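You operate a simulated robot arm through the tools that you are given. There is no shell and no other tool. Be economical: measure what you need, move in short steps, check, and stop when the job is done.

The job below is to be done with a simulated robot arm. You get a single attempt, and the scene is never put back.

Task
Fetch the narrow reinforcing tape and set it on the top of the sliding shelf. Stack the 35 pair bag from the conveyor end of the plywood bench on top of the 40 pair bag. Put two of the setting dice from the conveyor end of the plywood bench on the slotted stretch of the trough. Stack the trim box marked "laces" from the conveyor end of the plywood bench on top of the trim box labelled "hooks". Take the dot quarter with the smallest size on its label from the trough end of the plywood bench and leave it on the orange rework tray. Any order will do. Set down upright: setting die.

Only the result counts: the job must be done as asked and must still hold three seconds after the hand-in. Knocking over, shifting, dropping, spilling or breaking anything else fails it.

Robot
A 7-joint arm with a two-finger parallel gripper on a trunk, on a base that drives. Base frame: it is fixed to the floor where the robot stands at the start and does not move with it; the origin is under the middle of the robot, x ahead of it, y to its left, z up. Lengths are in m, angles in degrees, forces in N, time in s.
Its first joint turns from -166.0 to 166.0 degrees. Places, roughly: dot quarter [-1.25, -6, 1]; narrow reinforcing tape [1, 0.25, 1]; orange rework tray [-1.5, -5.75, 1]; pair bag [-2.75, -7.25, 1]; setting die [-2.5, -7.5, 1]; slotted stretch of the trough [-2.5, -2.6, 0.7]; top of the sliding shelf [-2.9, 0.6, 0.4]; trim box [-2.5, -7.5, 1]. Payload 1.57 kg.
Tool frame: the origin (TCP) lies between the finger pads and is the grasp point; the fingertips stand 0.03 m ahead of it; z points along the fingers, y is the line along which they close. The gripper opens to 0.11 m. The fingers are 0.024 m wide and 0.012 m thick; the gripper's body (0.048 by 0.112 m) begins 0.078 m behind the TCP.
Orientation is told as [roll, pitch, yaw] about the base's x, y, z axes, in that order, counted from this pose: with the fingers straight down and closing along the base's y, the tool's x points along the base's -x, its y along +y and its z along -z.

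Tools
- The arm moves only by the tool jog_arm. Its argument "plan" is one flat list of numbers, 7 for each row, row after row: the turn, a rotation vector about the tool's x, y, z in units of 6 degrees (1.0 is 6 degrees), then the shift along the tool's x, y, z in units of 25 mm (1.0 is 25 mm), then the closure, from 0 (fully open) to 1 (shut). In form: [wx, wy, wz, x, y, z, hand, wx, wy, wz, x, y, z, hand, ...]. A call has 1 to 10 rows; each row shifts and turns the commanded pose from where the row before left it, along the tool's axes as they then stand. A call with a number of a shift or a turn outside -1 to 1 is refused whole. Each row takes 0.2 s and may step no farther than 0.05 m and 8.6 degrees from the row before; otherwise, or with a gripper value out of range, the whole call is refused. A pose out of reach is approached as far as the arm can. The call stops where the force on the tool passes 40 N (or 10 N more than at its start, if that is more) or the arm is blocked; 0.2 s more then pass. Each finger travels about 0.108 m/s and halts on what it meets, pressing with about 41 N; the grip force reading is that of the motor and also rises with nothing between the fingers. The clock runs only during rows and for 0.2 s after the last one: add rows that do not move to give the fingers time. It gives the time, the measured TCP pose, the force on the tool (base axes), the opening and the grip force at its end, in the units of the frame above (readings bear some noise), with the torque about the TCP (base axes, N m) and any sound that the robot's microphone picked up.
- Cameras (640 x 400 px; columns grow to the right, rows downward): "scene" is now at [0.4881, 0.1932, 1.466]; the picture's right is [-0.08, -1.00, 0.00], its down [0.56, -0.04, -0.82] and it looks along [0.82, -0.06, 0.57] (base axes); focal length 214 px, centre (320, 200). "wrist" rides on the gripper at [0.07, 0.016, -0.141] in the tool frame; the picture's right is [-0.23, 0.97, 0.00], its down [-0.86, -0.20, -0.48] and it looks along [-0.47, -0.11, 0.88] (tool axes); focal length 222 px, centre (320, 200). There is no depth. A picture from a camera that has moved, and an enlarged one, comes with that camera's place and axes in the base frame and with its lens.
- capture(camera): a new picture of that camera. No time passes.
- slide_trunk(by): slides the trunk up (or, below 0, down) by that many m; the arm and the scene camera ride with it, the base frame stays. It gives what a move gives, with no picture.
- steer(legs): drives the robot by 1 to 6 legs, each [ahead, left, turn to the left] in m, m and degrees, along the robot's own axes; the way and the turn of a leg run together, so that a leg with both is an arc; at most 1.5 m and 180 degrees a leg. The arm and the cameras ride along, it lands a little off, and it stops where it bumps. It gives what a move gives.
- aim_head(pan, tilt): turns the head with the scene camera to pan (to the left, within 103 degrees either way) and tilt (down, from -29 to 69), counted from straight ahead of the robot. It gives what a move gives.
- inspect(camera, box): a new picture of the part [left, top, right, bottom] of that camera's present view, enlarged. No time passes.
- job_done(): hands the job in; it is judged then, once.

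Work in short steps. Places have to be worked out from the pictures, the camera data and where the tool is seen: move nearer, look again, correct. Check each grasp and each placing, and mend what went wrong. You have 186 turns and 144 pictures in all, those below and enlarged ones among them. Open the gripper and draw the arm clear of the work before you hand the job in, unless the task says otherwise.

The tools are called after "Call:" as a command line: name --argument value ..., lists and objects as JSON in quotes. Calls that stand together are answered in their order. jog_arm: Moves the arm, as the interface text tells. Its arguments: {"type":"object","properties":{"plan":{"type":"array","items":{"type":"number"}}},"required":["plan"]} The other tools are called the same way: slide_trunk (by) slides the trunk up or down; steer (legs) drives the base; aim_head (pan, tilt) turns the head that bears the scene camera; capture (camera) takes a picture; inspect (camera, box) takes an enlarged picture of a part of a camera's view; job_done () hands the job in.

At the start:

```text
clock: 0.0
ee_pos: [0.4723, 0.2697, 1.1666]
tcp_rot: [-9.2, 0.9, -4.0]
ft_force: [-0.4, -0.3, 0.7]
torque: [0.01, 0.01, 0.0]
gripper_width: 0.1099
grip_force: 0.1
trunk travel left (down, up): [-0.4, 0.21]
robot x, y, heading: [0.0044, 0.0002, 0.0]
head pan, tilt: [103.1, 68.8]
```

scene: 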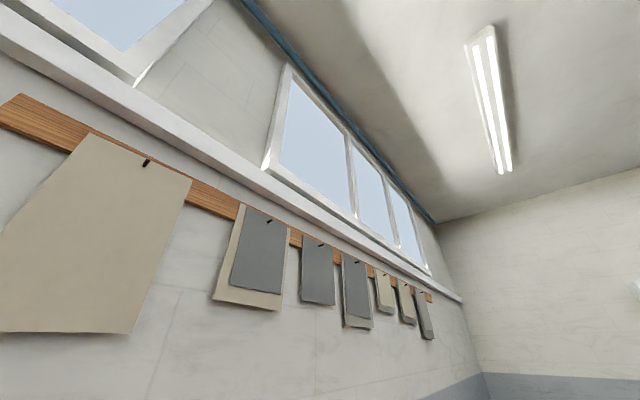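
wrist: 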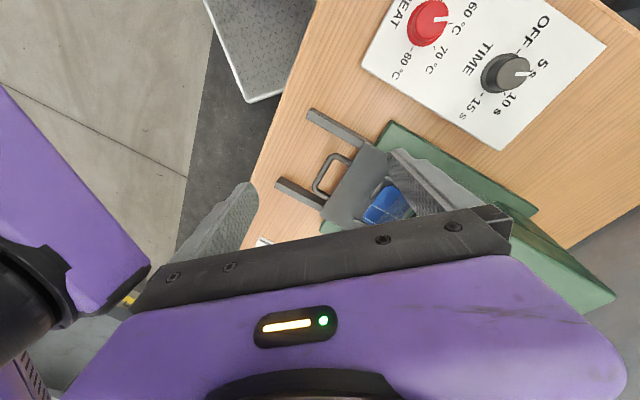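

The scene camera looks upward now; I aim it ahead and down to survey the start station.

Call:
aim_head --pan 0 --tilt 35

Call:
capture --camera "scene"

```text
clock: 1.8
ee_pos: [0.474, 0.2689, 1.1618]
tcp_rot: [-10.1, 1.1, -4.4]
ft_force: [-0.4, 0.1, 0.5]
torque: [-0.01, 0.0, 0.02]
gripper_width: 0.11
grip_force: 0.1
trunk travel left (down, up): [-0.4, 0.21]
robot x, y, heading: [0.0032, 0.0024, 0.1]
head pan, tilt: [0.0, 35.0]
```

```text
141 pictures are left
camera scene: at [0.4924, 0.1956, 1.4623], right [-0.04, -1.0, 0.0], down [0.52, -0.02, -0.86], along [0.86, -0.03, 0.52], focal length 214 px, centre (320, 200)
```

scene: 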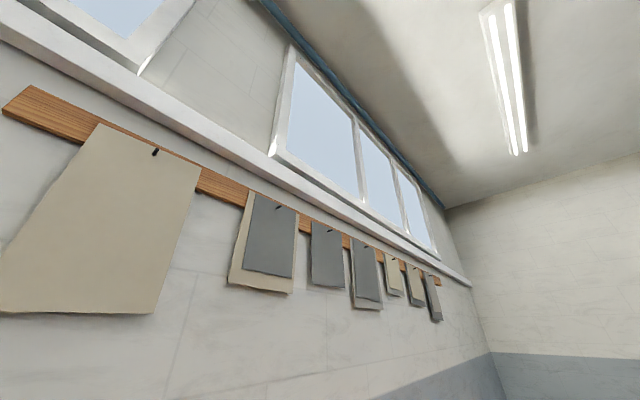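

The head reports 0/35 but the camera still looks up; I test another head angle to learn what it truly does.

Call:
aim_head --pan -40 --tilt 60

Call:
capture --camera "scene"

Call:
capture --camera "wrist"

```text
clock: 2.9
ee_pos: [0.4718, 0.2694, 1.166]
tcp_rot: [-9.3, 0.8, -3.9]
ft_force: [-0.2, -1.2, -0.7]
torque: [0.01, 0.0, -0.01]
gripper_width: 0.1102
grip_force: 0.1
trunk travel left (down, up): [-0.4, 0.21]
robot x, y, heading: [-0.0025, -0.0007, 0.0]
head pan, tilt: [-40.0, 60.0]
```

```text
140 pictures are left
camera scene: at [0.4796, 0.1549, 1.3293], right [-0.64, -0.77, 0.0], down [-0.66, 0.55, -0.5], along [0.39, -0.32, -0.86], focal length 214 px, centre (320, 200)
```

scene: 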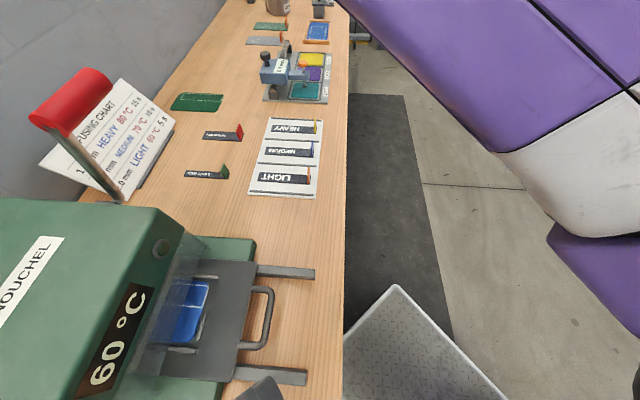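

```text
139 pictures are left
camera wrist: at [0.4073, 0.3132, 1.3055], right [0.29, 0.94, -0.16], down [0.85, -0.18, 0.49], along [0.44, -0.28, -0.86], focal length 222 px, centre (320, 200)
```

wrist: 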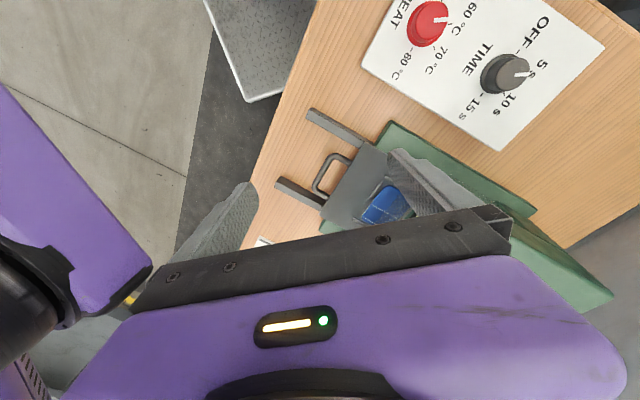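

The head now works as expected. There is a fusing bench in front, running towards -y. I look straight ahead and to the left for the tape.

Call:
aim_head --pan 20 --tilt 45

Call:
capture --camera "scene"

```text
clock: 4.2
ee_pos: [0.4749, 0.2735, 1.1704]
tcp_rot: [-9.0, 1.3, -4.7]
ft_force: [0.4, -0.7, -0.1]
torque: [0.0, 0.02, -0.02]
gripper_width: 0.11
grip_force: 0.0
trunk travel left (down, up): [-0.4, 0.21]
robot x, y, heading: [0.0007, -0.0004, 0.2]
head pan, tilt: [20.0, 45.0]
```

```text
138 pictures are left
camera scene: at [0.4956, 0.1692, 1.3364], right [-0.39, -0.92, 0.0], down [-0.74, 0.32, -0.59], along [0.54, -0.23, -0.81], focal length 214 px, centre (320, 200)
```

scene: 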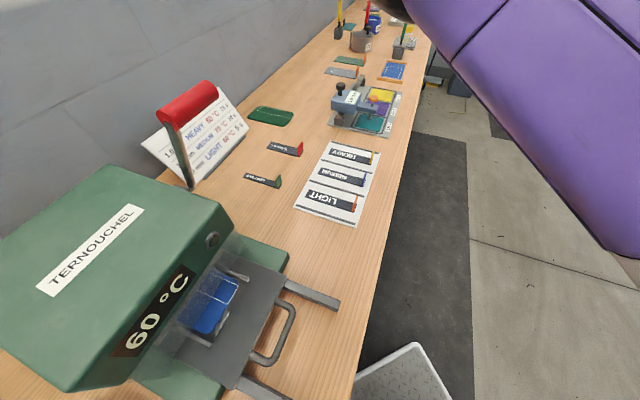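

The camera seems to lag the reported angle; I wait with still rows and look again.

Call:
jog_arm --plan '[0, 0, 0, 0, 0, 0, 0, 0, 0, 0, 0, 0, 0, 0, 0, 0, 0, 0, 0, 0, 0, 0, 0, 0, 0, 0, 0, 0]'

Call:
capture --camera "scene"

```text
clock: 5.2
ee_pos: [0.4741, 0.2734, 1.1686]
tcp_rot: [-9.3, 1.2, -4.7]
ft_force: [-0.3, -0.2, 0.7]
torque: [0.0, 0.03, 0.02]
gripper_width: 0.11
grip_force: 0.1
trunk travel left (down, up): [-0.4, 0.21]
robot x, y, heading: [-0.0002, -0.0029, -0.3]
head pan, tilt: [20.0, 45.0]
```

```text
137 pictures are left
camera scene: at [0.4959, 0.1695, 1.3367], right [-0.39, -0.92, 0.0], down [-0.74, 0.31, -0.59], along [0.55, -0.23, -0.81], focal length 214 px, centre (320, 200)
```

scene: 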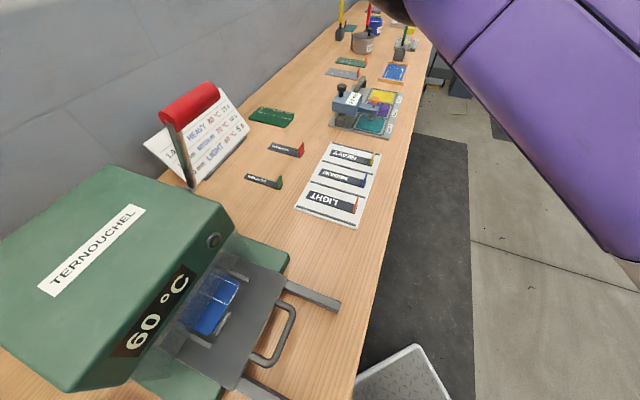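

The head seems blocked by the arm standing beside it. I move the gripper away to the left and up a little, then look again.

Call:
jog_arm --plan '[0, 0, 0, 0, 1, -0.5, 0, 0, 0, 0, 0, 1, -0.5, 0, 0, 0, 0, 0, 1, -0.5, 0, 0, 0, 0, 0, 1, -0.5, 0, 0, 0, 0, 0, 1, 0, 0, 0, 0, 0, 0, 1, 0, 0]'

Call:
aim_head --pan 0 --tilt 45

Call:
capture --camera "scene"

```text
clock: 6.6
ee_pos: [0.4834, 0.4251, 1.1907]
tcp_rot: [-9.3, 0.8, -3.9]
ft_force: [0.7, 0.4, 0.4]
torque: [0.02, 0.05, 0.01]
gripper_width: 0.1099
grip_force: 0.0
trunk travel left (down, up): [-0.4, 0.21]
robot x, y, heading: [0.0017, 0.001, 0.0]
head pan, tilt: [20.0, 45.0]
```

```text
clock: 7.4
ee_pos: [0.4838, 0.4242, 1.1916]
tcp_rot: [-9.2, 0.9, -4.0]
ft_force: [-0.2, 0.8, 0.0]
torque: [0.04, 0.01, -0.01]
gripper_width: 0.1102
grip_force: 0.1
trunk travel left (down, up): [-0.4, 0.21]
robot x, y, heading: [0.0001, 0.0018, 0.2]
head pan, tilt: [0.0, 45.0]
```

```text
136 pictures are left
camera scene: at [0.5096, 0.198, 1.3485], right [0.0, -1.0, 0.0], down [-0.71, 0.0, -0.71], along [0.71, 0.0, -0.71], focal length 214 px, centre (320, 200)
```

scene: 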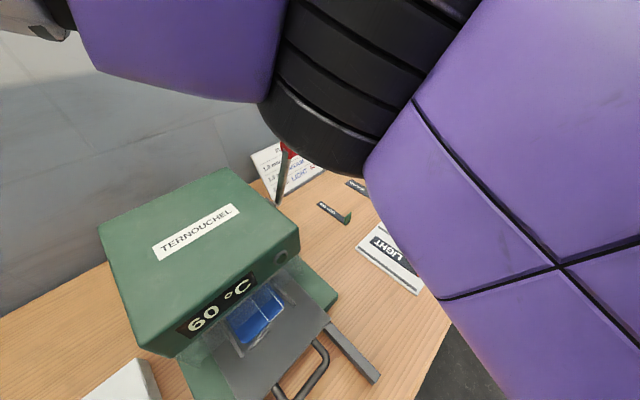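

Now the head aims truly. I pan right and zoom in to read labels on the bench.

Call:
aim_head --pan -30 --tilt 45

Call:
capture --camera "scene"

Call:
capture --camera "wrist"

```text
clock: 8.3
ee_pos: [0.4831, 0.425, 1.1916]
tcp_rot: [-9.3, 0.9, -3.9]
ft_force: [-0.3, -0.8, 0.2]
torque: [0.03, 0.02, -0.03]
gripper_width: 0.1099
grip_force: 0.0
trunk travel left (down, up): [-0.4, 0.21]
robot x, y, heading: [-0.0009, 0.0018, 0.0]
head pan, tilt: [-30.0, 45.0]
```

```text
135 pictures are left
camera scene: at [0.4987, 0.1573, 1.3485], right [-0.5, -0.87, 0.0], down [-0.61, 0.35, -0.71], along [0.61, -0.35, -0.71], focal length 214 px, centre (320, 200)
```

scene: 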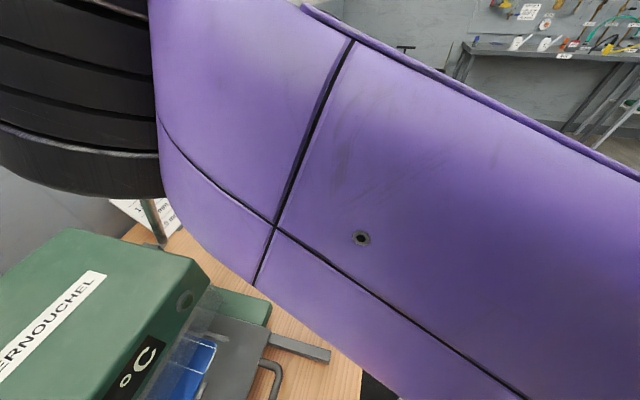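

```text
134 pictures are left
camera wrist: at [0.4187, 0.468, 1.3302], right [0.29, 0.94, -0.16], down [0.85, -0.18, 0.49], along [0.43, -0.28, -0.86], focal length 222 px, centre (320, 200)
```

wrist: 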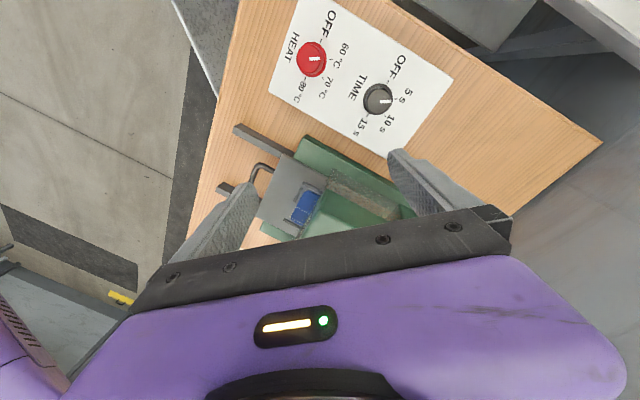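

The forearm blocks the view. I raise the tool and move it ahead, then sweep it to the right so that the head sees the bench.

Call:
jog_arm --plan '[0, 0, 0, -1, 0, -1, 0, 0, 0, 0, -1, 0, -1, 0, 0, 0, 0, -1, 0, -1, 0, 0, 0, 0, -1, 0, -1, 0, 0, 0, 0, -1, 0, -1, 0, 0, 0, 0, -1, -1, 0, 0, 0, 0, 0, 0, -1, 0, 0, 0, 0, 0, 0, -1, 0, 0, 0, 0, 0, 0, -1, 0, 0, 0, 0, 0, 0, -1, 0, 0]'

Call:
capture --camera "scene"

```text
clock: 10.6
ee_pos: [0.6294, 0.313, 1.3065]
tcp_rot: [-9.6, 3.2, -3.7]
ft_force: [-0.1, 1.0, -0.5]
torque: [-0.03, -0.02, 0.02]
gripper_width: 0.1095
grip_force: 0.0
out of reach, approached as far as the arm can: row 6, 9
trunk travel left (down, up): [-0.4, 0.21]
robot x, y, heading: [-0.0008, -0.0013, 0.0]
head pan, tilt: [-30.0, 45.0]
```

```text
133 pictures are left
camera scene: at [0.4985, 0.1577, 1.3485], right [-0.5, -0.87, 0.0], down [-0.61, 0.35, -0.71], along [0.61, -0.35, -0.71], focal length 214 px, centre (320, 200)
```

scene: 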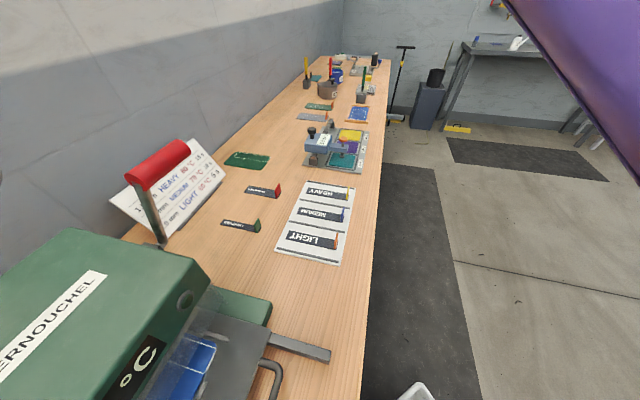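

Clear view of the bench; I zoom into the strips.

Call:
inspect --camera "scene" --box '[200, 140, 360, 270]'

Call:
inspect --camera "scene" --box '[260, 40, 420, 150]'

Call:
aim_head --pan 25 --tilt 50

Call:
capture --camera "scene"

```text
3.08 times, centred on (280, 205) of scene
camera zoom: at [0.4985, 0.1577, 1.3485], right [-0.5, -0.87, 0.0], down [-0.61, 0.35, -0.71], along [0.61, -0.35, -0.71], focal length 660 px, centre (443, 185)
```

zoom: 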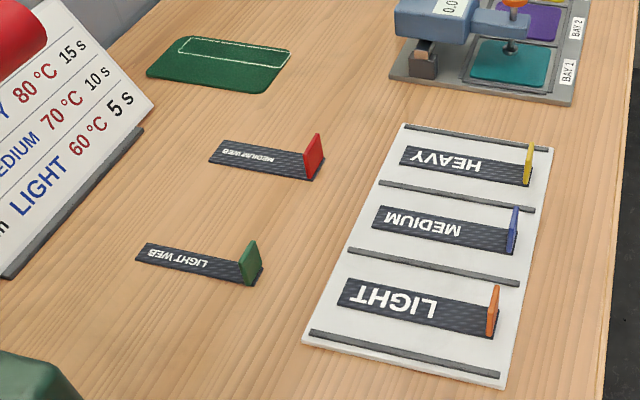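

```text
3.64 times, centred on (340, 95) of scene
camera zoom: at [0.4985, 0.1577, 1.3485], right [-0.5, -0.87, 0.0], down [-0.61, 0.35, -0.71], along [0.61, -0.35, -0.71], focal length 780 px, centre (247, 582)
```

zoom: 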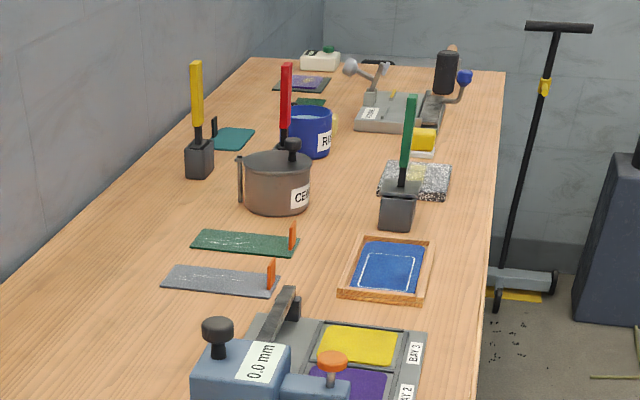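

```text
clock: 11.8
ee_pos: [0.631, 0.3117, 1.3091]
tcp_rot: [-9.0, 3.2, -4.0]
ft_force: [0.4, -1.1, 0.0]
torque: [-0.01, 0.0, 0.01]
gripper_width: 0.1101
grip_force: 0.1
trunk travel left (down, up): [-0.4, 0.21]
robot x, y, heading: [0.0026, 0.0003, -0.1]
head pan, tilt: [25.0, 50.0]
```

```text
130 pictures are left
camera scene: at [0.4981, 0.2303, 1.3416], right [0.42, -0.91, 0.0], down [-0.69, -0.32, -0.64], along [0.58, 0.27, -0.77], focal length 214 px, centre (320, 200)
```

scene: 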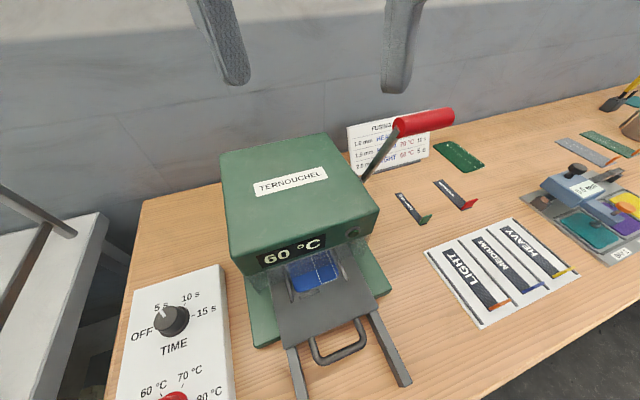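

Two "WEB" strips and three chart strips are candidates for the tape. I look with the wrist camera for widths and for anything hidden.

Call:
capture --camera "wrist"

Call:
inspect --camera "scene" --box '[330, 100, 600, 330]'

```text
129 pictures are left
camera wrist: at [0.5731, 0.3538, 1.4504], right [0.29, 0.94, -0.17], down [0.87, -0.18, 0.46], along [0.4, -0.28, -0.87], focal length 222 px, centre (320, 200)
```

wrist: 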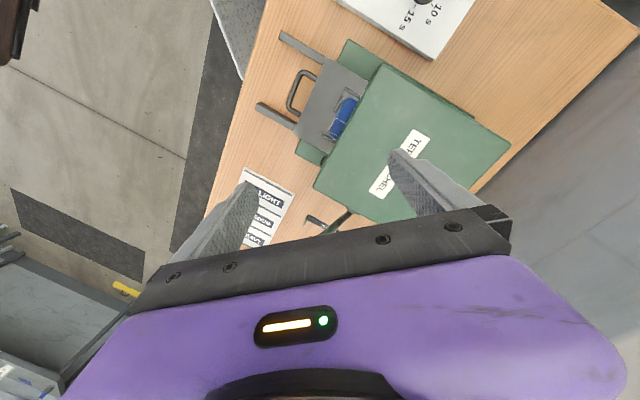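

```text
1.74 times, centred on (465, 215) of scene
camera zoom: at [0.4981, 0.2303, 1.3416], right [0.42, -0.91, 0.0], down [-0.69, -0.32, -0.64], along [0.58, 0.27, -0.77], focal length 373 px, centre (68, 174)
```

zoom: 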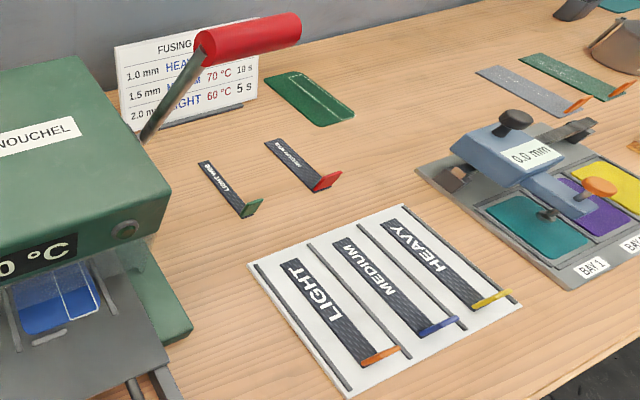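

Geometry: bench top z≈0.925, edge runs along about (0.73,-0.68); the LIGHT WEB strip (green tab, narrower than the red-tab MEDIUM WEB) lies near (0.88,0.15), beside the press lever. I drive to stand squarely in front of it, heading 47°.

Call:
steer --legs '[[0, -0.51, 0], [0.37, 0, 0], [0, 0, 47]]'

Call:
aim_head --pan -5 --tilt 50

Call:
capture --camera "scene"

```text
clock: 18.9
ee_pos: [0.5689, 0.1563, 1.3085]
tcp_rot: [-9.2, 3.2, 43.5]
ft_force: [0.2, -0.4, -0.2]
torque: [0.01, 0.01, 0.02]
gripper_width: 0.11
grip_force: 0.1
trunk travel left (down, up): [-0.4, 0.21]
robot x, y, heading: [0.3685, -0.5179, 47.2]
head pan, tilt: [25.0, 50.0]
```

```text
clock: 19.9
ee_pos: [0.5686, 0.1586, 1.3055]
tcp_rot: [-9.3, 3.6, 43.4]
ft_force: [0.0, 0.4, -0.2]
torque: [0.02, -0.02, 0.0]
gripper_width: 0.11
grip_force: 0.0
trunk travel left (down, up): [-0.4, 0.21]
robot x, y, heading: [0.3702, -0.5208, 47.3]
head pan, tilt: [-5.0, 50.0]
```

```text
127 pictures are left
camera scene: at [0.5705, -0.0189, 1.3416], right [0.68, -0.74, 0.0], down [-0.56, -0.52, -0.64], along [0.47, 0.43, -0.77], focal length 214 px, centre (320, 200)
```

scene: 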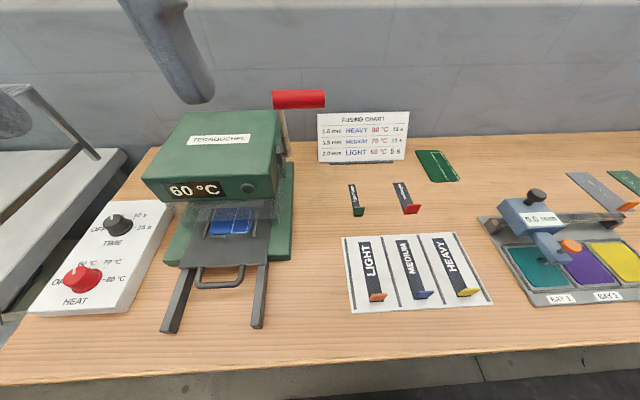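

Call:
inspect --camera "scene" --box '[320, 160, 500, 320]'

```text
2.50 times, centred on (410, 240) of scene
camera zoom: at [0.5705, -0.0189, 1.3416], right [0.68, -0.74, 0.0], down [-0.56, -0.52, -0.64], along [0.47, 0.43, -0.77], focal length 536 px, centre (95, 100)
```

zoom: 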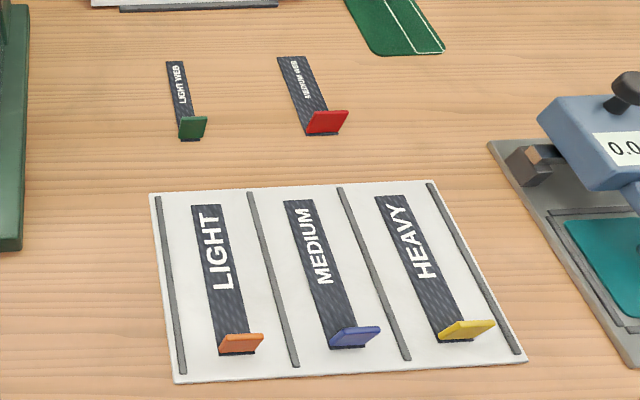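

LIGHT WEB is clearly the narrowest; its tab stands at about (0.855,0.12). I level the tool, shift right and start turning it by +90° so that it grips the tab's faces.

Call:
jog_arm --plan '[-0.77, -0.28, 0, 0, -1, 0, 0, -0.77, -0.28, 0, 0, -1, 0, 0, 0, 0, -1, 0, -1, 0, 0, 0, 0, -1, 0, -1, 0, 0, 0, 0, -1, 0, -1, 0, 0, 0, 0, -1, -1, -1, 0, 0, 0, 0, -1, -1, -1, 0, 0, 0, 0, -1, -1, -1, 0, 0, 0, 0, -1, -1, -0.5, 0, 0, 0, 0, -1, -1, 0, 0, 0]'

```text
clock: 22.1
ee_pos: [0.7791, 0.1604, 1.3148]
tcp_rot: [-0.2, -0.2, 91.6]
ft_force: [0.8, -0.1, -0.5]
torque: [0.04, 0.05, 0.02]
gripper_width: 0.1099
grip_force: 0.0
trunk travel left (down, up): [-0.4, 0.21]
robot x, y, heading: [0.3707, -0.5152, 47.3]
head pan, tilt: [-5.0, 50.0]
```

Now finish the turn to 137° and then shift over the tab.

Call:
jog_arm --plan '[0, 0, -1, 0, -0.5, 0, 0, 0, 0, -1, 0, -0.5, 0, 0, 0, 0, -1, 0, -0.5, 0, 0, 0, 0, -1, 0, -0.5, 0, 0, 0, 0, -1, 0, 0, 0, 0, 0, 0, -1, 0, 0, 0, 0, 0, 0, -1, 0, 0, 0, 0, 0, 0, -0.57, 0, 0, 0, 0]'

Call:
capture --camera "wrist"

```text
clock: 23.9
ee_pos: [0.8245, 0.1706, 1.3149]
tcp_rot: [-0.1, -0.1, 137.2]
ft_force: [-0.7, 0.7, 0.8]
torque: [-0.03, -0.03, 0.02]
gripper_width: 0.1099
grip_force: 0.1
trunk travel left (down, up): [-0.4, 0.21]
robot x, y, heading: [0.374, -0.5152, 47.2]
head pan, tilt: [-5.0, 50.0]
```

```text
125 pictures are left
camera wrist: at [0.8651, 0.1108, 1.4569], right [-0.83, -0.56, 0.0], down [-0.49, 0.73, 0.48], along [-0.27, 0.4, -0.88], focal length 222 px, centre (320, 200)
```

wrist: 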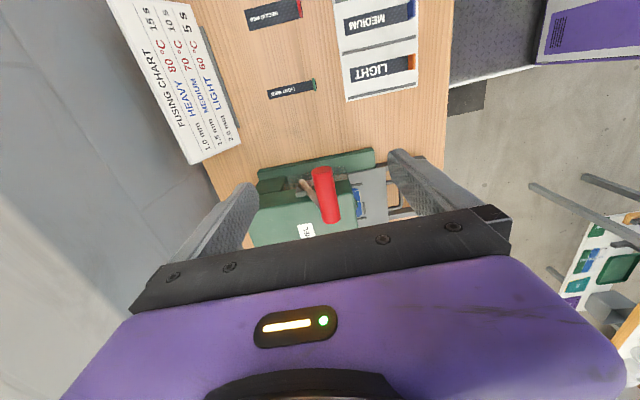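

Tab estimated at (0.862,0.124). I shift over it, descend to z≈1.07 and recheck.

Call:
jog_arm --plan '[0, 0, 0, 0.8, 0.13, 0, 0, 0, 0, 0, 0.8, 0.13, 0, 0, 0, 0, 0, 0.8, 0.12, 0.5, 0, 0, 0, 0, 0, 0, 1, 0, 0, 0, 0, 0, 0, 1, 0, 0, 0, 0, 0, 0, 1, 0, 0, 0, 0, 0, 0, 1, 0, 0, 0, 0, 0, 0, 1, 0, 0, 0, 0, 0, 0, 1, 0, 0, 0, 0, 0, 0, 1, 0]'

Call:
capture --camera "wrist"

Call:
capture --camera "scene"

```text
clock: 26.1
ee_pos: [0.863, 0.1228, 1.127]
tcp_rot: [-0.2, -0.1, 137.1]
ft_force: [1.1, 0.4, 0.7]
torque: [0.0, 0.01, 0.02]
gripper_width: 0.1102
grip_force: 0.1
trunk travel left (down, up): [-0.4, 0.21]
robot x, y, heading: [0.3717, -0.517, 47.2]
head pan, tilt: [-5.0, 50.0]
```

```text
124 pictures are left
camera wrist: at [0.9036, 0.0633, 1.2695], right [-0.83, -0.56, 0.0], down [-0.49, 0.73, 0.48], along [-0.27, 0.4, -0.88], focal length 222 px, centre (320, 200)
```

wrist: 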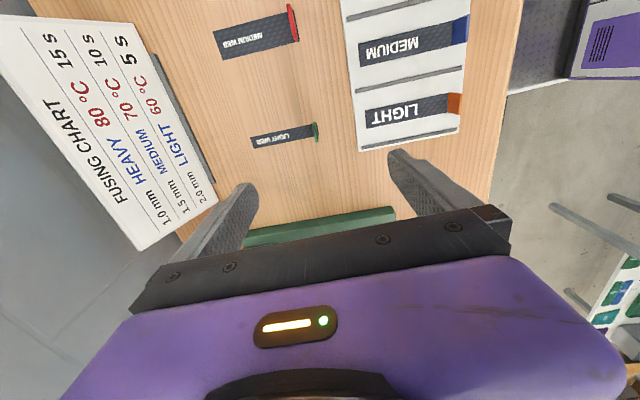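

```text
123 pictures are left
camera scene: at [0.5705, -0.0191, 1.3417], right [0.67, -0.74, 0.0], down [-0.57, -0.52, -0.64], along [0.47, 0.43, -0.77], focal length 214 px, centre (320, 200)
```

scene: 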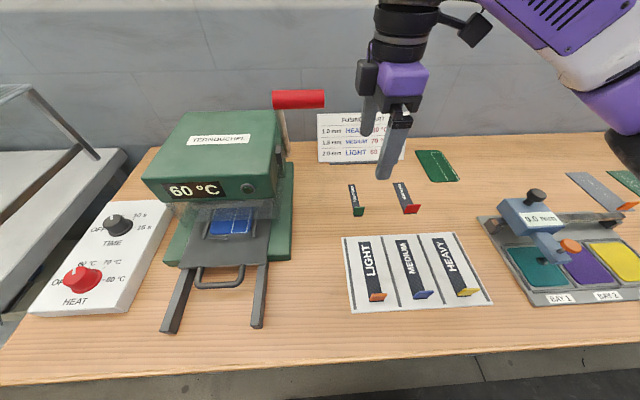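

Tab seen at (0.869,0.124), well centred. I descend to TCP z≈0.963.

Call:
jog_arm --plan '[0, 0, 0, 0.15, -0.1, 1, 0, 0, 0, 0, 0, 0, 1, 0, 0, 0, 0, 0, 0, 1, 0, 0, 0, 0, 0, 0, 1, 0, 0, 0, 0, 0, 0, 1, 0, 0, 0, 0, 0, 0, 1, 0, 0, 0, 0, 0, 0, 0.4, 0]'

Call:
inspect --camera "scene" --box '[300, 90, 480, 240]'

Call:
capture --camera "wrist"

```text
clock: 27.7
ee_pos: [0.8679, 0.123, 0.9662]
tcp_rot: [-0.2, -0.1, 137.1]
ft_force: [0.2, -0.4, -0.1]
torque: [0.02, -0.01, 0.02]
gripper_width: 0.1098
grip_force: 0.0
trunk travel left (down, up): [-0.4, 0.21]
robot x, y, heading: [0.3736, -0.5175, 47.6]
head pan, tilt: [-5.0, 50.0]
```

```text
2.67 times, centred on (390, 165) of scene
camera zoom: at [0.5706, -0.019, 1.3417], right [0.67, -0.74, 0.0], down [-0.57, -0.52, -0.64], along [0.47, 0.43, -0.77], focal length 572 px, centre (133, 293)
```

zoom: 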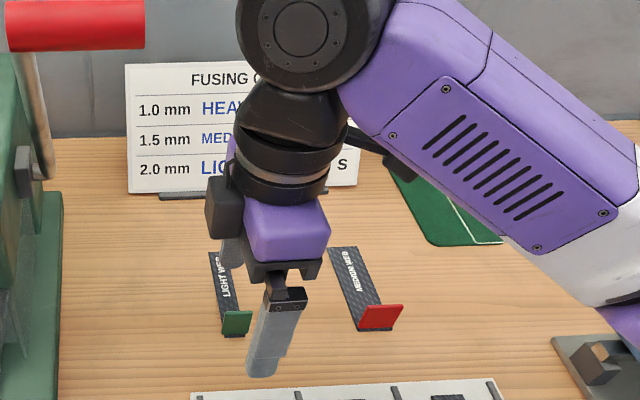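

```text
121 pictures are left
camera wrist: at [0.9081, 0.0623, 1.109], right [-0.83, -0.56, 0.0], down [-0.49, 0.73, 0.48], along [-0.27, 0.4, -0.88], focal length 222 px, centre (320, 200)
```

wrist: 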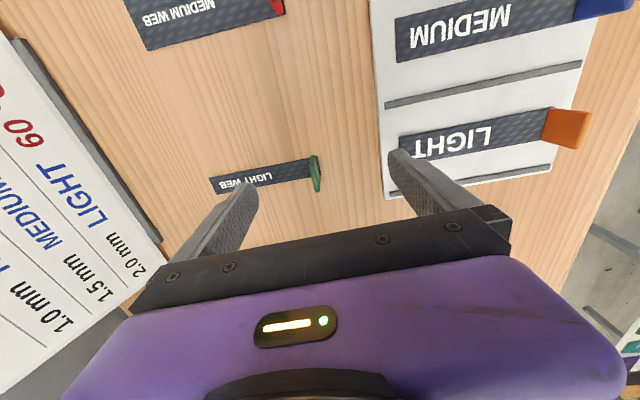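

The tab lies centred between the fingers. I close with still rows.

Call:
jog_arm --plan '[0, 0, 0, 0, 0, 0, 1, 0, 0, 0, 0, 0, 0, 1, 0, 0, 0, 0, 0, 0, 1, 0, 0, 0, 0, 0, 0, 1, 0, 0, 0, 0, 0, 0, 1]'

Call:
capture --camera "wrist"

```text
clock: 28.9
ee_pos: [0.8684, 0.1226, 0.9665]
tcp_rot: [-0.1, -0.2, 137.2]
ft_force: [0.1, -0.1, 0.0]
torque: [-0.05, 0.0, 0.02]
gripper_width: 0.0
grip_force: 21.0
trunk travel left (down, up): [-0.4, 0.21]
robot x, y, heading: [0.371, -0.5176, 47.3]
head pan, tilt: [-5.0, 50.0]
```

```text
120 pictures are left
camera wrist: at [0.9081, 0.0624, 1.1091], right [-0.83, -0.56, 0.0], down [-0.49, 0.73, 0.48], along [-0.27, 0.4, -0.88], focal length 222 px, centre (320, 200)
```

wrist: 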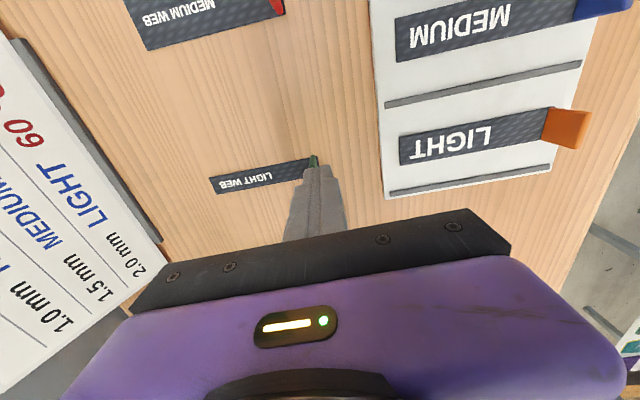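

Fingers shut at 0: the tips were above the tab, so the bench is near z 0.90. I reopen, nudge left and go down 28 mm.

Call:
jog_arm --plan '[0, 0, 0, -0.1, -0.1, 0, 0, 0, 0, 0, 0, 0, 0, 0, 0, 0, 0, 0, 0, 0, 0, 0, 0, 0, 0, 0, 0.4, 0, 0, 0, 0, 0, 0, 0.4, 0, 0, 0, 0, 0, 0, 0.35, 0]'

Call:
capture --camera "wrist"

```text
clock: 30.3
ee_pos: [0.8679, 0.1259, 0.9377]
tcp_rot: [0.0, -0.1, 137.1]
ft_force: [0.0, 0.2, 0.6]
torque: [0.01, -0.03, 0.01]
gripper_width: 0.1103
grip_force: 0.0
trunk travel left (down, up): [-0.4, 0.21]
robot x, y, heading: [0.368, -0.5192, 47.5]
head pan, tilt: [-5.0, 50.0]
```

```text
119 pictures are left
camera wrist: at [0.9075, 0.0656, 1.0795], right [-0.83, -0.56, 0.0], down [-0.49, 0.73, 0.48], along [-0.27, 0.4, -0.88], focal length 222 px, centre (320, 200)
```

wrist: 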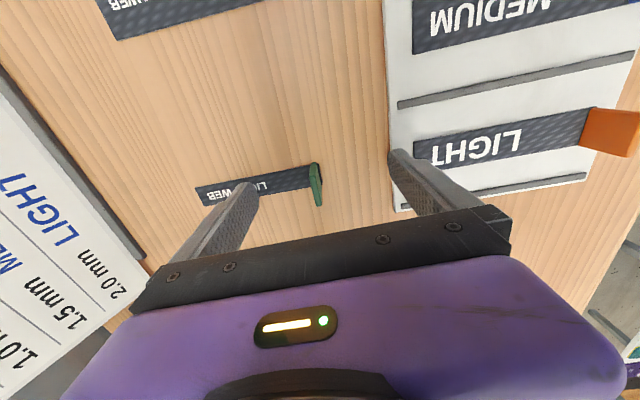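

Tab is between the fingers; small nudge and close.

Call:
jog_arm --plan '[0, 0, 0, -0.12, 0, 0.1, 0, 0, 0, 0, 0, 0, 0, 1, 0, 0, 0, 0, 0, 0, 1, 0, 0, 0, 0, 0, 0, 1, 0, 0, 0, 0, 0, 0, 1, 0, 0, 0, 0, 0, 0, 1]'

Call:
capture --camera "wrist"

```text
clock: 31.7
ee_pos: [0.8655, 0.1272, 0.9341]
tcp_rot: [-0.1, -0.1, 137.1]
ft_force: [0.0, -0.4, -0.1]
torque: [0.01, -0.02, 0.01]
gripper_width: 0.0034
grip_force: 24.9
trunk travel left (down, up): [-0.4, 0.21]
robot x, y, heading: [0.3724, -0.5197, 47.4]
head pan, tilt: [-5.0, 50.0]
```

```text
118 pictures are left
camera wrist: at [0.9052, 0.068, 1.0771], right [-0.83, -0.56, 0.0], down [-0.49, 0.73, 0.48], along [-0.27, 0.4, -0.88], focal length 222 px, centre (320, 200)
```

wrist: 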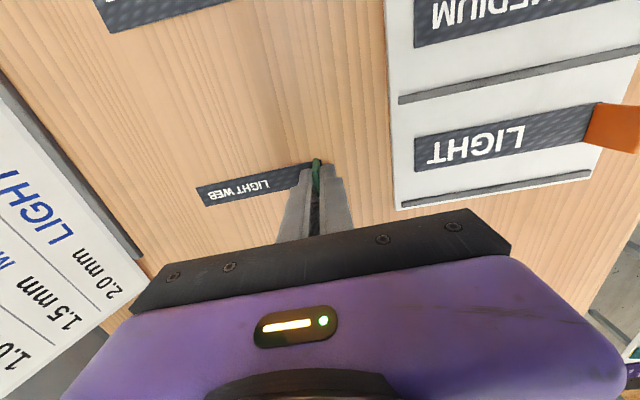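

Width 3.4 mm: the tab is held. I lift it and check.

Call:
jog_arm --plan '[0, 0, 0, 0, 0, -0.5, 1, 0, 0, 0, 0, 0, -1, 1, 0, 0, 0, 0, 0, -1, 1, 0, 0, 0, 0, 0, -1, 1, 0, 0, 0, 0, 0, -1, 1, 0, 0, 0, 0, 0, -1, 1, 0, 0, 0, 0, 0, -1, 1, 0, 0, 0, 0, 0, -1, 1, 0, 0, 0, 0, 0, -1, 1, 0, 0, 0, 0, 0, -1, 1]'

Call:
capture --camera "scene"

Call:
capture --camera "wrist"

```text
clock: 33.9
ee_pos: [0.8647, 0.1282, 1.1739]
tcp_rot: [-0.1, -0.1, 137.1]
ft_force: [0.7, 0.0, -0.3]
torque: [0.01, 0.01, 0.0]
gripper_width: 0.0037
grip_force: 24.3
trunk travel left (down, up): [-0.4, 0.21]
robot x, y, heading: [0.3705, -0.516, 47.5]
head pan, tilt: [-5.0, 50.0]
```

```text
117 pictures are left
camera scene: at [0.5708, -0.0189, 1.3415], right [0.67, -0.74, 0.0], down [-0.57, -0.52, -0.64], along [0.47, 0.43, -0.77], focal length 214 px, centre (320, 200)
```

scene: 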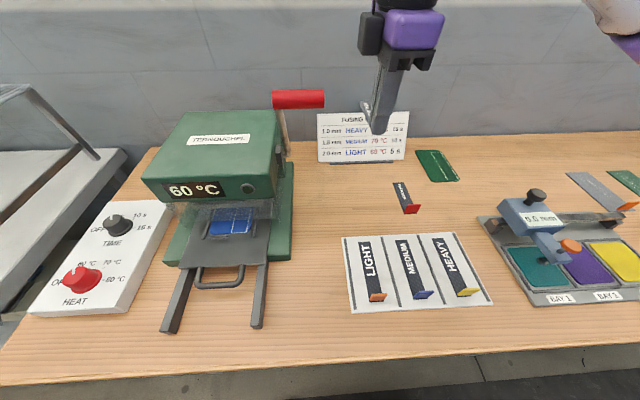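

```text
116 pictures are left
camera wrist: at [0.9044, 0.0673, 1.3158], right [-0.83, -0.56, 0.0], down [-0.49, 0.73, 0.48], along [-0.27, 0.4, -0.88], focal length 222 px, centre (320, 200)
```

wrist: 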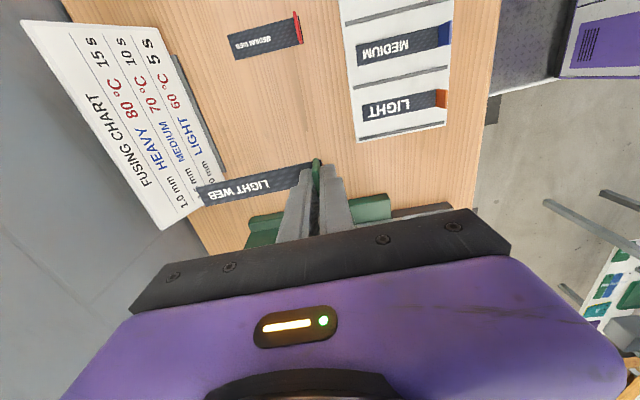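

Tape held. I raise a little, retract, back away from the bench and look around for the way to the sliding shelf.

Call:
jog_arm --plan '[0, 0, 0, 0, 0.5, -1, 1, 0, 0, 0, 0.5, 0.5, -1, 1, 0, 0, 0, 1, 0.5, -1, 1, 0, 0, 0, 1, 0.5, 0, 1, 0, 0, 0, 1, 0.5, 0, 1, 0, 0, 0, 1, 0.5, 0, 1]'

Call:
steer --legs '[[-0.6, 0, 0]]'

Call:
aim_head --pan 90 --tilt 25

Call:
capture --camera "scene"

```text
clock: 35.3
ee_pos: [0.8955, -0.0064, 1.2469]
tcp_rot: [-0.2, 0.0, 137.1]
ft_force: [0.7, 0.1, -0.2]
torque: [-0.05, 0.0, -0.01]
gripper_width: 0.0036
grip_force: 25.3
trunk travel left (down, up): [-0.4, 0.21]
robot x, y, heading: [0.3726, -0.5177, 47.5]
head pan, tilt: [-5.0, 50.0]
```

```text
clock: 38.7
ee_pos: [0.4854, -0.4441, 1.2455]
tcp_rot: [-0.1, -0.1, 137.8]
ft_force: [0.2, -0.6, -0.9]
torque: [0.0, 0.0, 0.01]
gripper_width: 0.0036
grip_force: 25.0
trunk travel left (down, up): [-0.4, 0.21]
robot x, y, heading: [-0.0335, -0.9633, 48.2]
head pan, tilt: [-5.0, 50.0]
```

```text
clock: 40.4
ee_pos: [0.4858, -0.4434, 1.2468]
tcp_rot: [-0.1, 0.0, 137.8]
ft_force: [-0.2, -0.3, 0.0]
torque: [0.0, 0.01, -0.02]
gripper_width: 0.0039
grip_force: 24.2
trunk travel left (down, up): [-0.4, 0.21]
robot x, y, heading: [-0.0318, -0.9628, 48.3]
head pan, tilt: [90.0, 25.0]
```

```text
115 pictures are left
camera scene: at [0.0359, -0.4528, 1.3791], right [0.67, 0.74, 0.0], down [0.31, -0.28, -0.91], along [-0.67, 0.6, -0.42], focal length 214 px, centre (320, 200)
```

scene: 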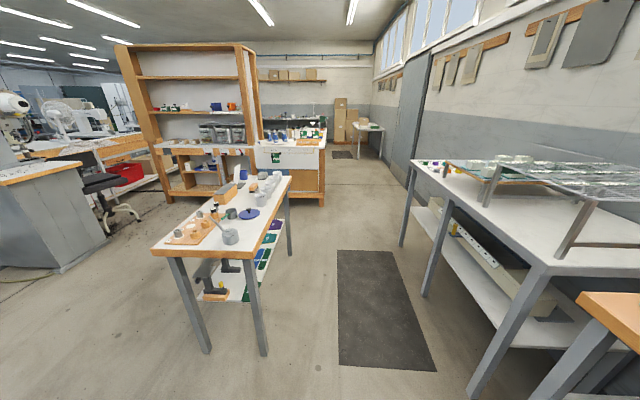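

I zoom in on the rack where the sliding shelf should be (about pixel 235,178).

Call:
inspect --camera "scene" --box '[110, 90, 340, 260]'

Call:
aim_head --pan 40 --tilt 25

Call:
capture --camera "scene"

```text
2.35 times, centred on (225, 175) of scene
camera zoom: at [0.0359, -0.4528, 1.3791], right [0.67, 0.74, 0.0], down [0.31, -0.28, -0.91], along [-0.67, 0.6, -0.42], focal length 505 px, centre (544, 259)
```

zoom: 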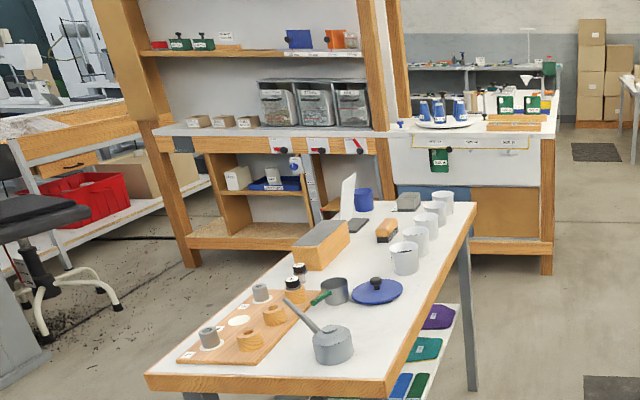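

```text
clock: 41.6
ee_pos: [0.4865, -0.4445, 1.2464]
tcp_rot: [-0.1, -0.1, 137.8]
ft_force: [0.3, -0.7, 0.6]
torque: [0.0, -0.01, 0.01]
gripper_width: 0.0035
grip_force: 24.5
trunk travel left (down, up): [-0.4, 0.21]
robot x, y, heading: [-0.0314, -0.9642, 48.4]
head pan, tilt: [40.0, 25.0]
```

```text
113 pictures are left
camera scene: at [0.1074, -0.4222, 1.3791], right [1.0, -0.03, 0.0], down [-0.01, -0.42, -0.91], along [0.03, 0.91, -0.42], focal length 214 px, centre (320, 200)
```

scene: 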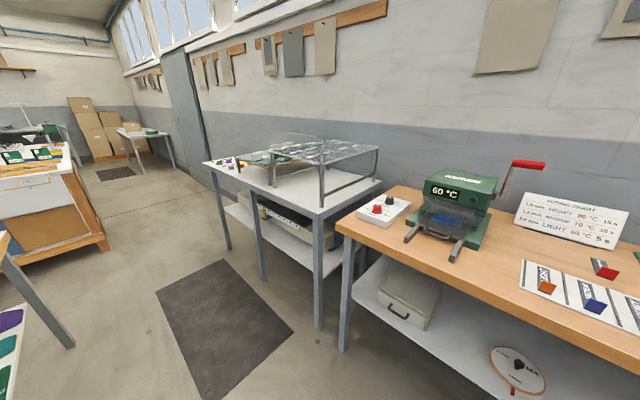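

The rack front lies near e=-2.46 in room axes; the shelf target is in a low compartment hidden by the middle table. I turn to face the rack and shift into the corridor left of that table.

Call:
steer --legs '[[0, 0, 88.7], [0, 1.0, 0]]'

Call:
aim_head --pan 0 --tilt 25

Call:
capture --camera "scene"

```text
clock: 50.5
ee_pos: [-1.2272, -1.1737, 1.2458]
tcp_rot: [0.0, -0.1, -132.7]
ft_force: [0.7, 0.2, 0.5]
torque: [0.04, 0.02, 0.01]
gripper_width: 0.0037
grip_force: 24.7
trunk travel left (down, up): [-0.4, 0.21]
robot x, y, heading: [-0.7158, -1.6951, 137.3]
head pan, tilt: [40.0, 25.0]
```

```text
clock: 51.6
ee_pos: [-1.2282, -1.1737, 1.2454]
tcp_rot: [-0.1, -0.1, -132.8]
ft_force: [0.2, 0.1, 0.7]
torque: [0.0, -0.03, 0.0]
gripper_width: 0.0036
grip_force: 24.2
trunk travel left (down, up): [-0.4, 0.21]
robot x, y, heading: [-0.716, -1.6965, 137.3]
head pan, tilt: [0.0, 25.0]
```

```text
112 pictures are left
camera scene: at [-1.231, -1.4963, 1.3791], right [0.67, 0.74, 0.0], down [0.31, -0.29, -0.91], along [-0.67, 0.61, -0.42], focal length 214 px, centre (320, 200)
```

scene: 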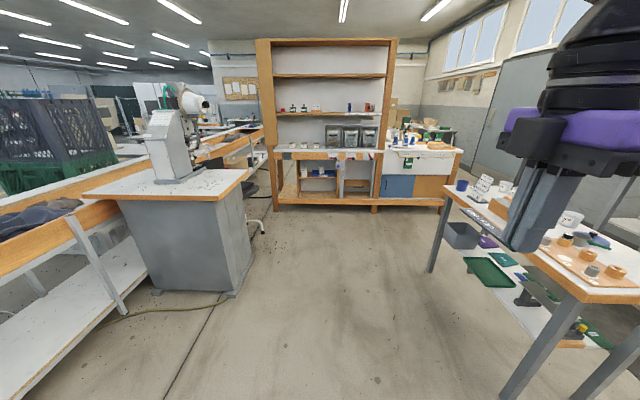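

Corridor is clear. I zoom at the rack, then drive ahead 1.3 m.

Call:
inspect --camera "scene" --box '[255, 100, 475, 220]'

Call:
steer --legs '[[1.3, 0, 0]]'

Call:
aim_head --pan 0 --tilt 35

Call:
capture --camera "scene"

```text
2.91 times, centred on (365, 160) of scene
camera zoom: at [-1.231, -1.4963, 1.3791], right [0.67, 0.74, 0.0], down [0.31, -0.29, -0.91], along [-0.67, 0.61, -0.42], focal length 624 px, centre (189, 316)
```

zoom: 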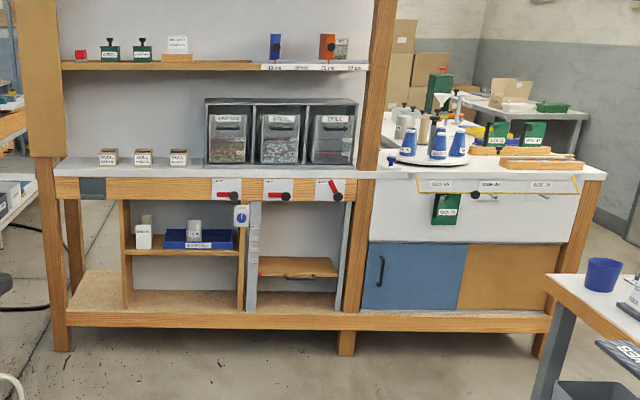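

```text
clock: 58.2
ee_pos: [-2.189, -0.2728, 1.2473]
tcp_rot: [-0.1, -0.1, -133.3]
ft_force: [0.2, -0.2, -0.4]
torque: [-0.01, -0.04, 0.01]
gripper_width: 0.0035
grip_force: 24.7
trunk travel left (down, up): [-0.4, 0.21]
robot x, y, heading: [-1.6824, -0.8037, 137.0]
head pan, tilt: [0.0, 25.0]
```

```text
clock: 58.9
ee_pos: [-2.1897, -0.2733, 1.246]
tcp_rot: [0.0, 0.0, -133.4]
ft_force: [-0.3, -0.1, 0.6]
torque: [0.03, 0.0, 0.01]
gripper_width: 0.0035
grip_force: 24.7
trunk travel left (down, up): [-0.4, 0.21]
robot x, y, heading: [-1.6809, -0.8046, 137.1]
head pan, tilt: [0.0, 35.0]
```

```text
110 pictures are left
camera scene: at [-2.1929, -0.5985, 1.3634], right [0.68, 0.73, 0.0], down [0.42, -0.39, -0.82], along [-0.6, 0.56, -0.57], focal length 214 px, centre (320, 200)
```

scene: 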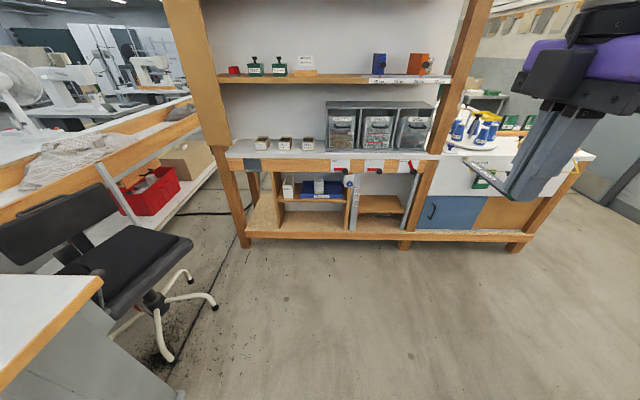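

The sliding shelf is the board with a dark handle between grey rails under the counter. I lower the trunk and move nearer for a good look.

Call:
steer --legs '[[0.35, 0, 0]]'

Call:
slide_trunk --by -0.38

Call:
aim_head --pan -20 --tilt 30

Call:
inspect --camera "scene" --box '[160, 100, 480, 300]'

```text
clock: 61.2
ee_pos: [-2.4505, -0.0354, 1.2468]
tcp_rot: [-0.1, 0.0, -133.3]
ft_force: [0.0, 0.5, 0.1]
torque: [-0.02, 0.02, -0.03]
gripper_width: 0.0036
grip_force: 24.4
trunk travel left (down, up): [-0.4, 0.21]
robot x, y, heading: [-1.9442, -0.5606, 137.1]
head pan, tilt: [0.0, 35.0]
```

```text
clock: 64.9
ee_pos: [-2.4503, -0.0345, 0.8664]
tcp_rot: [0.0, -0.1, -133.2]
ft_force: [0.7, 0.0, -0.3]
torque: [0.01, -0.03, -0.02]
gripper_width: 0.0037
grip_force: 25.1
trunk travel left (down, up): [-0.02, 0.59]
robot x, y, heading: [-1.9391, -0.5648, 137.3]
head pan, tilt: [0.0, 35.0]
```

```text
clock: 65.7
ee_pos: [-2.4492, -0.0338, 0.8668]
tcp_rot: [-0.2, -0.1, -133.3]
ft_force: [0.0, -0.5, -0.9]
torque: [-0.01, -0.02, -0.01]
gripper_width: 0.004
grip_force: 24.3
trunk travel left (down, up): [-0.02, 0.59]
robot x, y, heading: [-1.9399, -0.5606, 137.1]
head pan, tilt: [-20.0, 30.0]
```

```text
2.00 times, centred on (320, 200) of scene
camera zoom: at [-2.4292, -0.3393, 0.9911], right [0.89, 0.46, 0.0], down [0.23, -0.44, -0.87], along [-0.4, 0.77, -0.5], focal length 429 px, centre (320, 200)
```

zoom: 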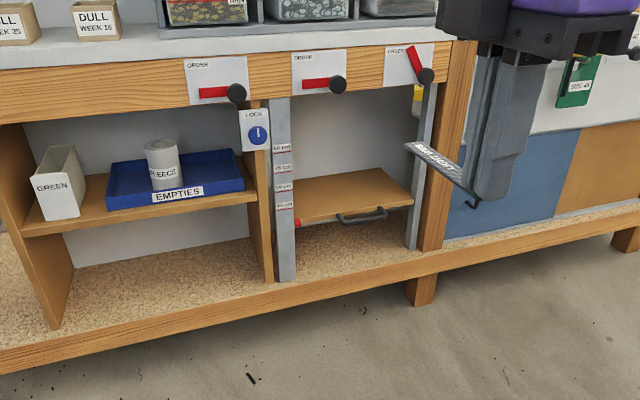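

The shelf sits between rails (n from -1.65 to -1.34, front at e≈-2.45, top z≈0.4, clear height about 0.3). I'll place with the tool tilted ~40° forward. First I turn the tool 90° so that the strip lies across, and then tilt.

Call:
jog_arm --plan '[0, 0, 1, 0, 0, 0, 1, 0, 0, 1, 0, 0, 0, 1, 0, 0, 1, 0, 0, 0, 1, 0, 0, 1, 0, 0, 0, 1, 0, 0, 1, 0, 0, 0, 1, 0, 0, 1, 0, 0, 0, 1, 0, 0, 1, 0, 0, 0, 1, 0, 0, 1, 0, 0, 0, 1, 0, 0, 1, 0, 0, 0, 1, 0, 0, 1, 0, 0, 0, 1]'

Call:
jog_arm --plan '[0, 0, 1, 0, 0, 0, 1, 0, 0, 1, 0, 0, 1, 1, 0, 0, 1, 0, 0, 1, 1, 0, 0, 1, 0, 0, 1, 1, 0, 0, 0.95, 0, 0, 1, 1, 0, 0, 0, 0, 0, 1, 1, 0, 0, 0, 0, 0, 1, 1]'

```text
clock: 67.9
ee_pos: [-2.4503, -0.0352, 0.8659]
tcp_rot: [0.0, -0.3, 166.7]
ft_force: [0.0, -0.1, -0.9]
torque: [0.0, 0.0, 0.0]
gripper_width: 0.0038
grip_force: 24.9
trunk travel left (down, up): [-0.02, 0.59]
robot x, y, heading: [-1.9413, -0.5603, 137.4]
head pan, tilt: [-20.0, 30.0]
```

```text
clock: 69.5
ee_pos: [-2.4495, -0.034, 0.7168]
tcp_rot: [0.0, -0.3, 137.2]
ft_force: [0.4, -0.5, 0.7]
torque: [0.03, 0.01, 0.0]
gripper_width: 0.0038
grip_force: 24.3
trunk travel left (down, up): [-0.02, 0.59]
robot x, y, heading: [-1.939, -0.5632, 137.3]
head pan, tilt: [-20.0, 30.0]
```

Now tilt 40° forward about the closing axis and look.

Call:
jog_arm --plan '[0, -0.95, 0, 0, 0, 0.5, 1, 0, -0.95, 0, 0, 0, 0.5, 1, 0, -0.95, 0, 0, 0, 0, 1, 0, -0.95, 0, 0, 0, 0, 1, 0, -0.95, 0, 0, 0, 0, 1, 0, -0.95, 0, 0, 0, 0, 1, 0, -0.95, 0, 0, 0, 0, 1]'

Call:
capture --camera "scene"

Call:
capture --camera "wrist"

```text
clock: 71.1
ee_pos: [-2.4564, -0.0253, 0.6927]
tcp_rot: [0.1, -40.0, 137.0]
ft_force: [0.2, 0.9, -0.3]
torque: [-0.01, 0.02, 0.02]
gripper_width: 0.0035
grip_force: 24.7
out of reach, approached as far as the arm can: row 7
trunk travel left (down, up): [-0.02, 0.59]
robot x, y, heading: [-1.939, -0.5607, 137.2]
head pan, tilt: [-20.0, 30.0]
```

```text
108 pictures are left
camera scene: at [-2.4292, -0.3393, 0.9912], right [0.89, 0.46, 0.0], down [0.23, -0.44, -0.87], along [-0.4, 0.77, -0.5], focal length 214 px, centre (320, 200)
```

scene: 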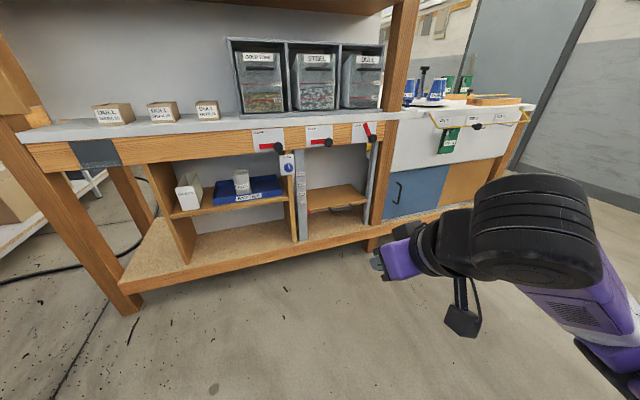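

```text
107 pictures are left
camera wrist: at [-2.3623, -0.1364, 0.7573], right [-0.79, -0.59, 0.15], down [-0.12, 0.38, 0.92], along [-0.6, 0.71, -0.37], focal length 222 px, centre (320, 200)
```

wrist: 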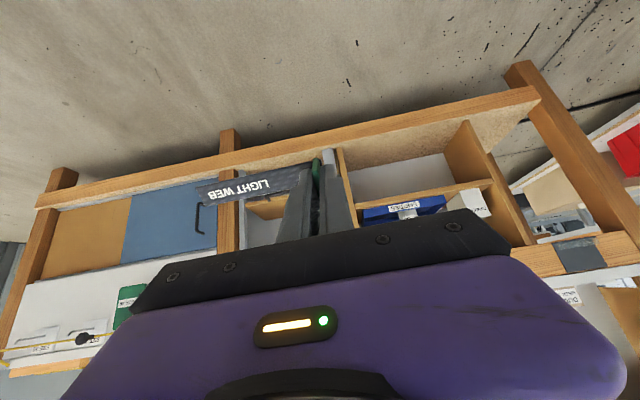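

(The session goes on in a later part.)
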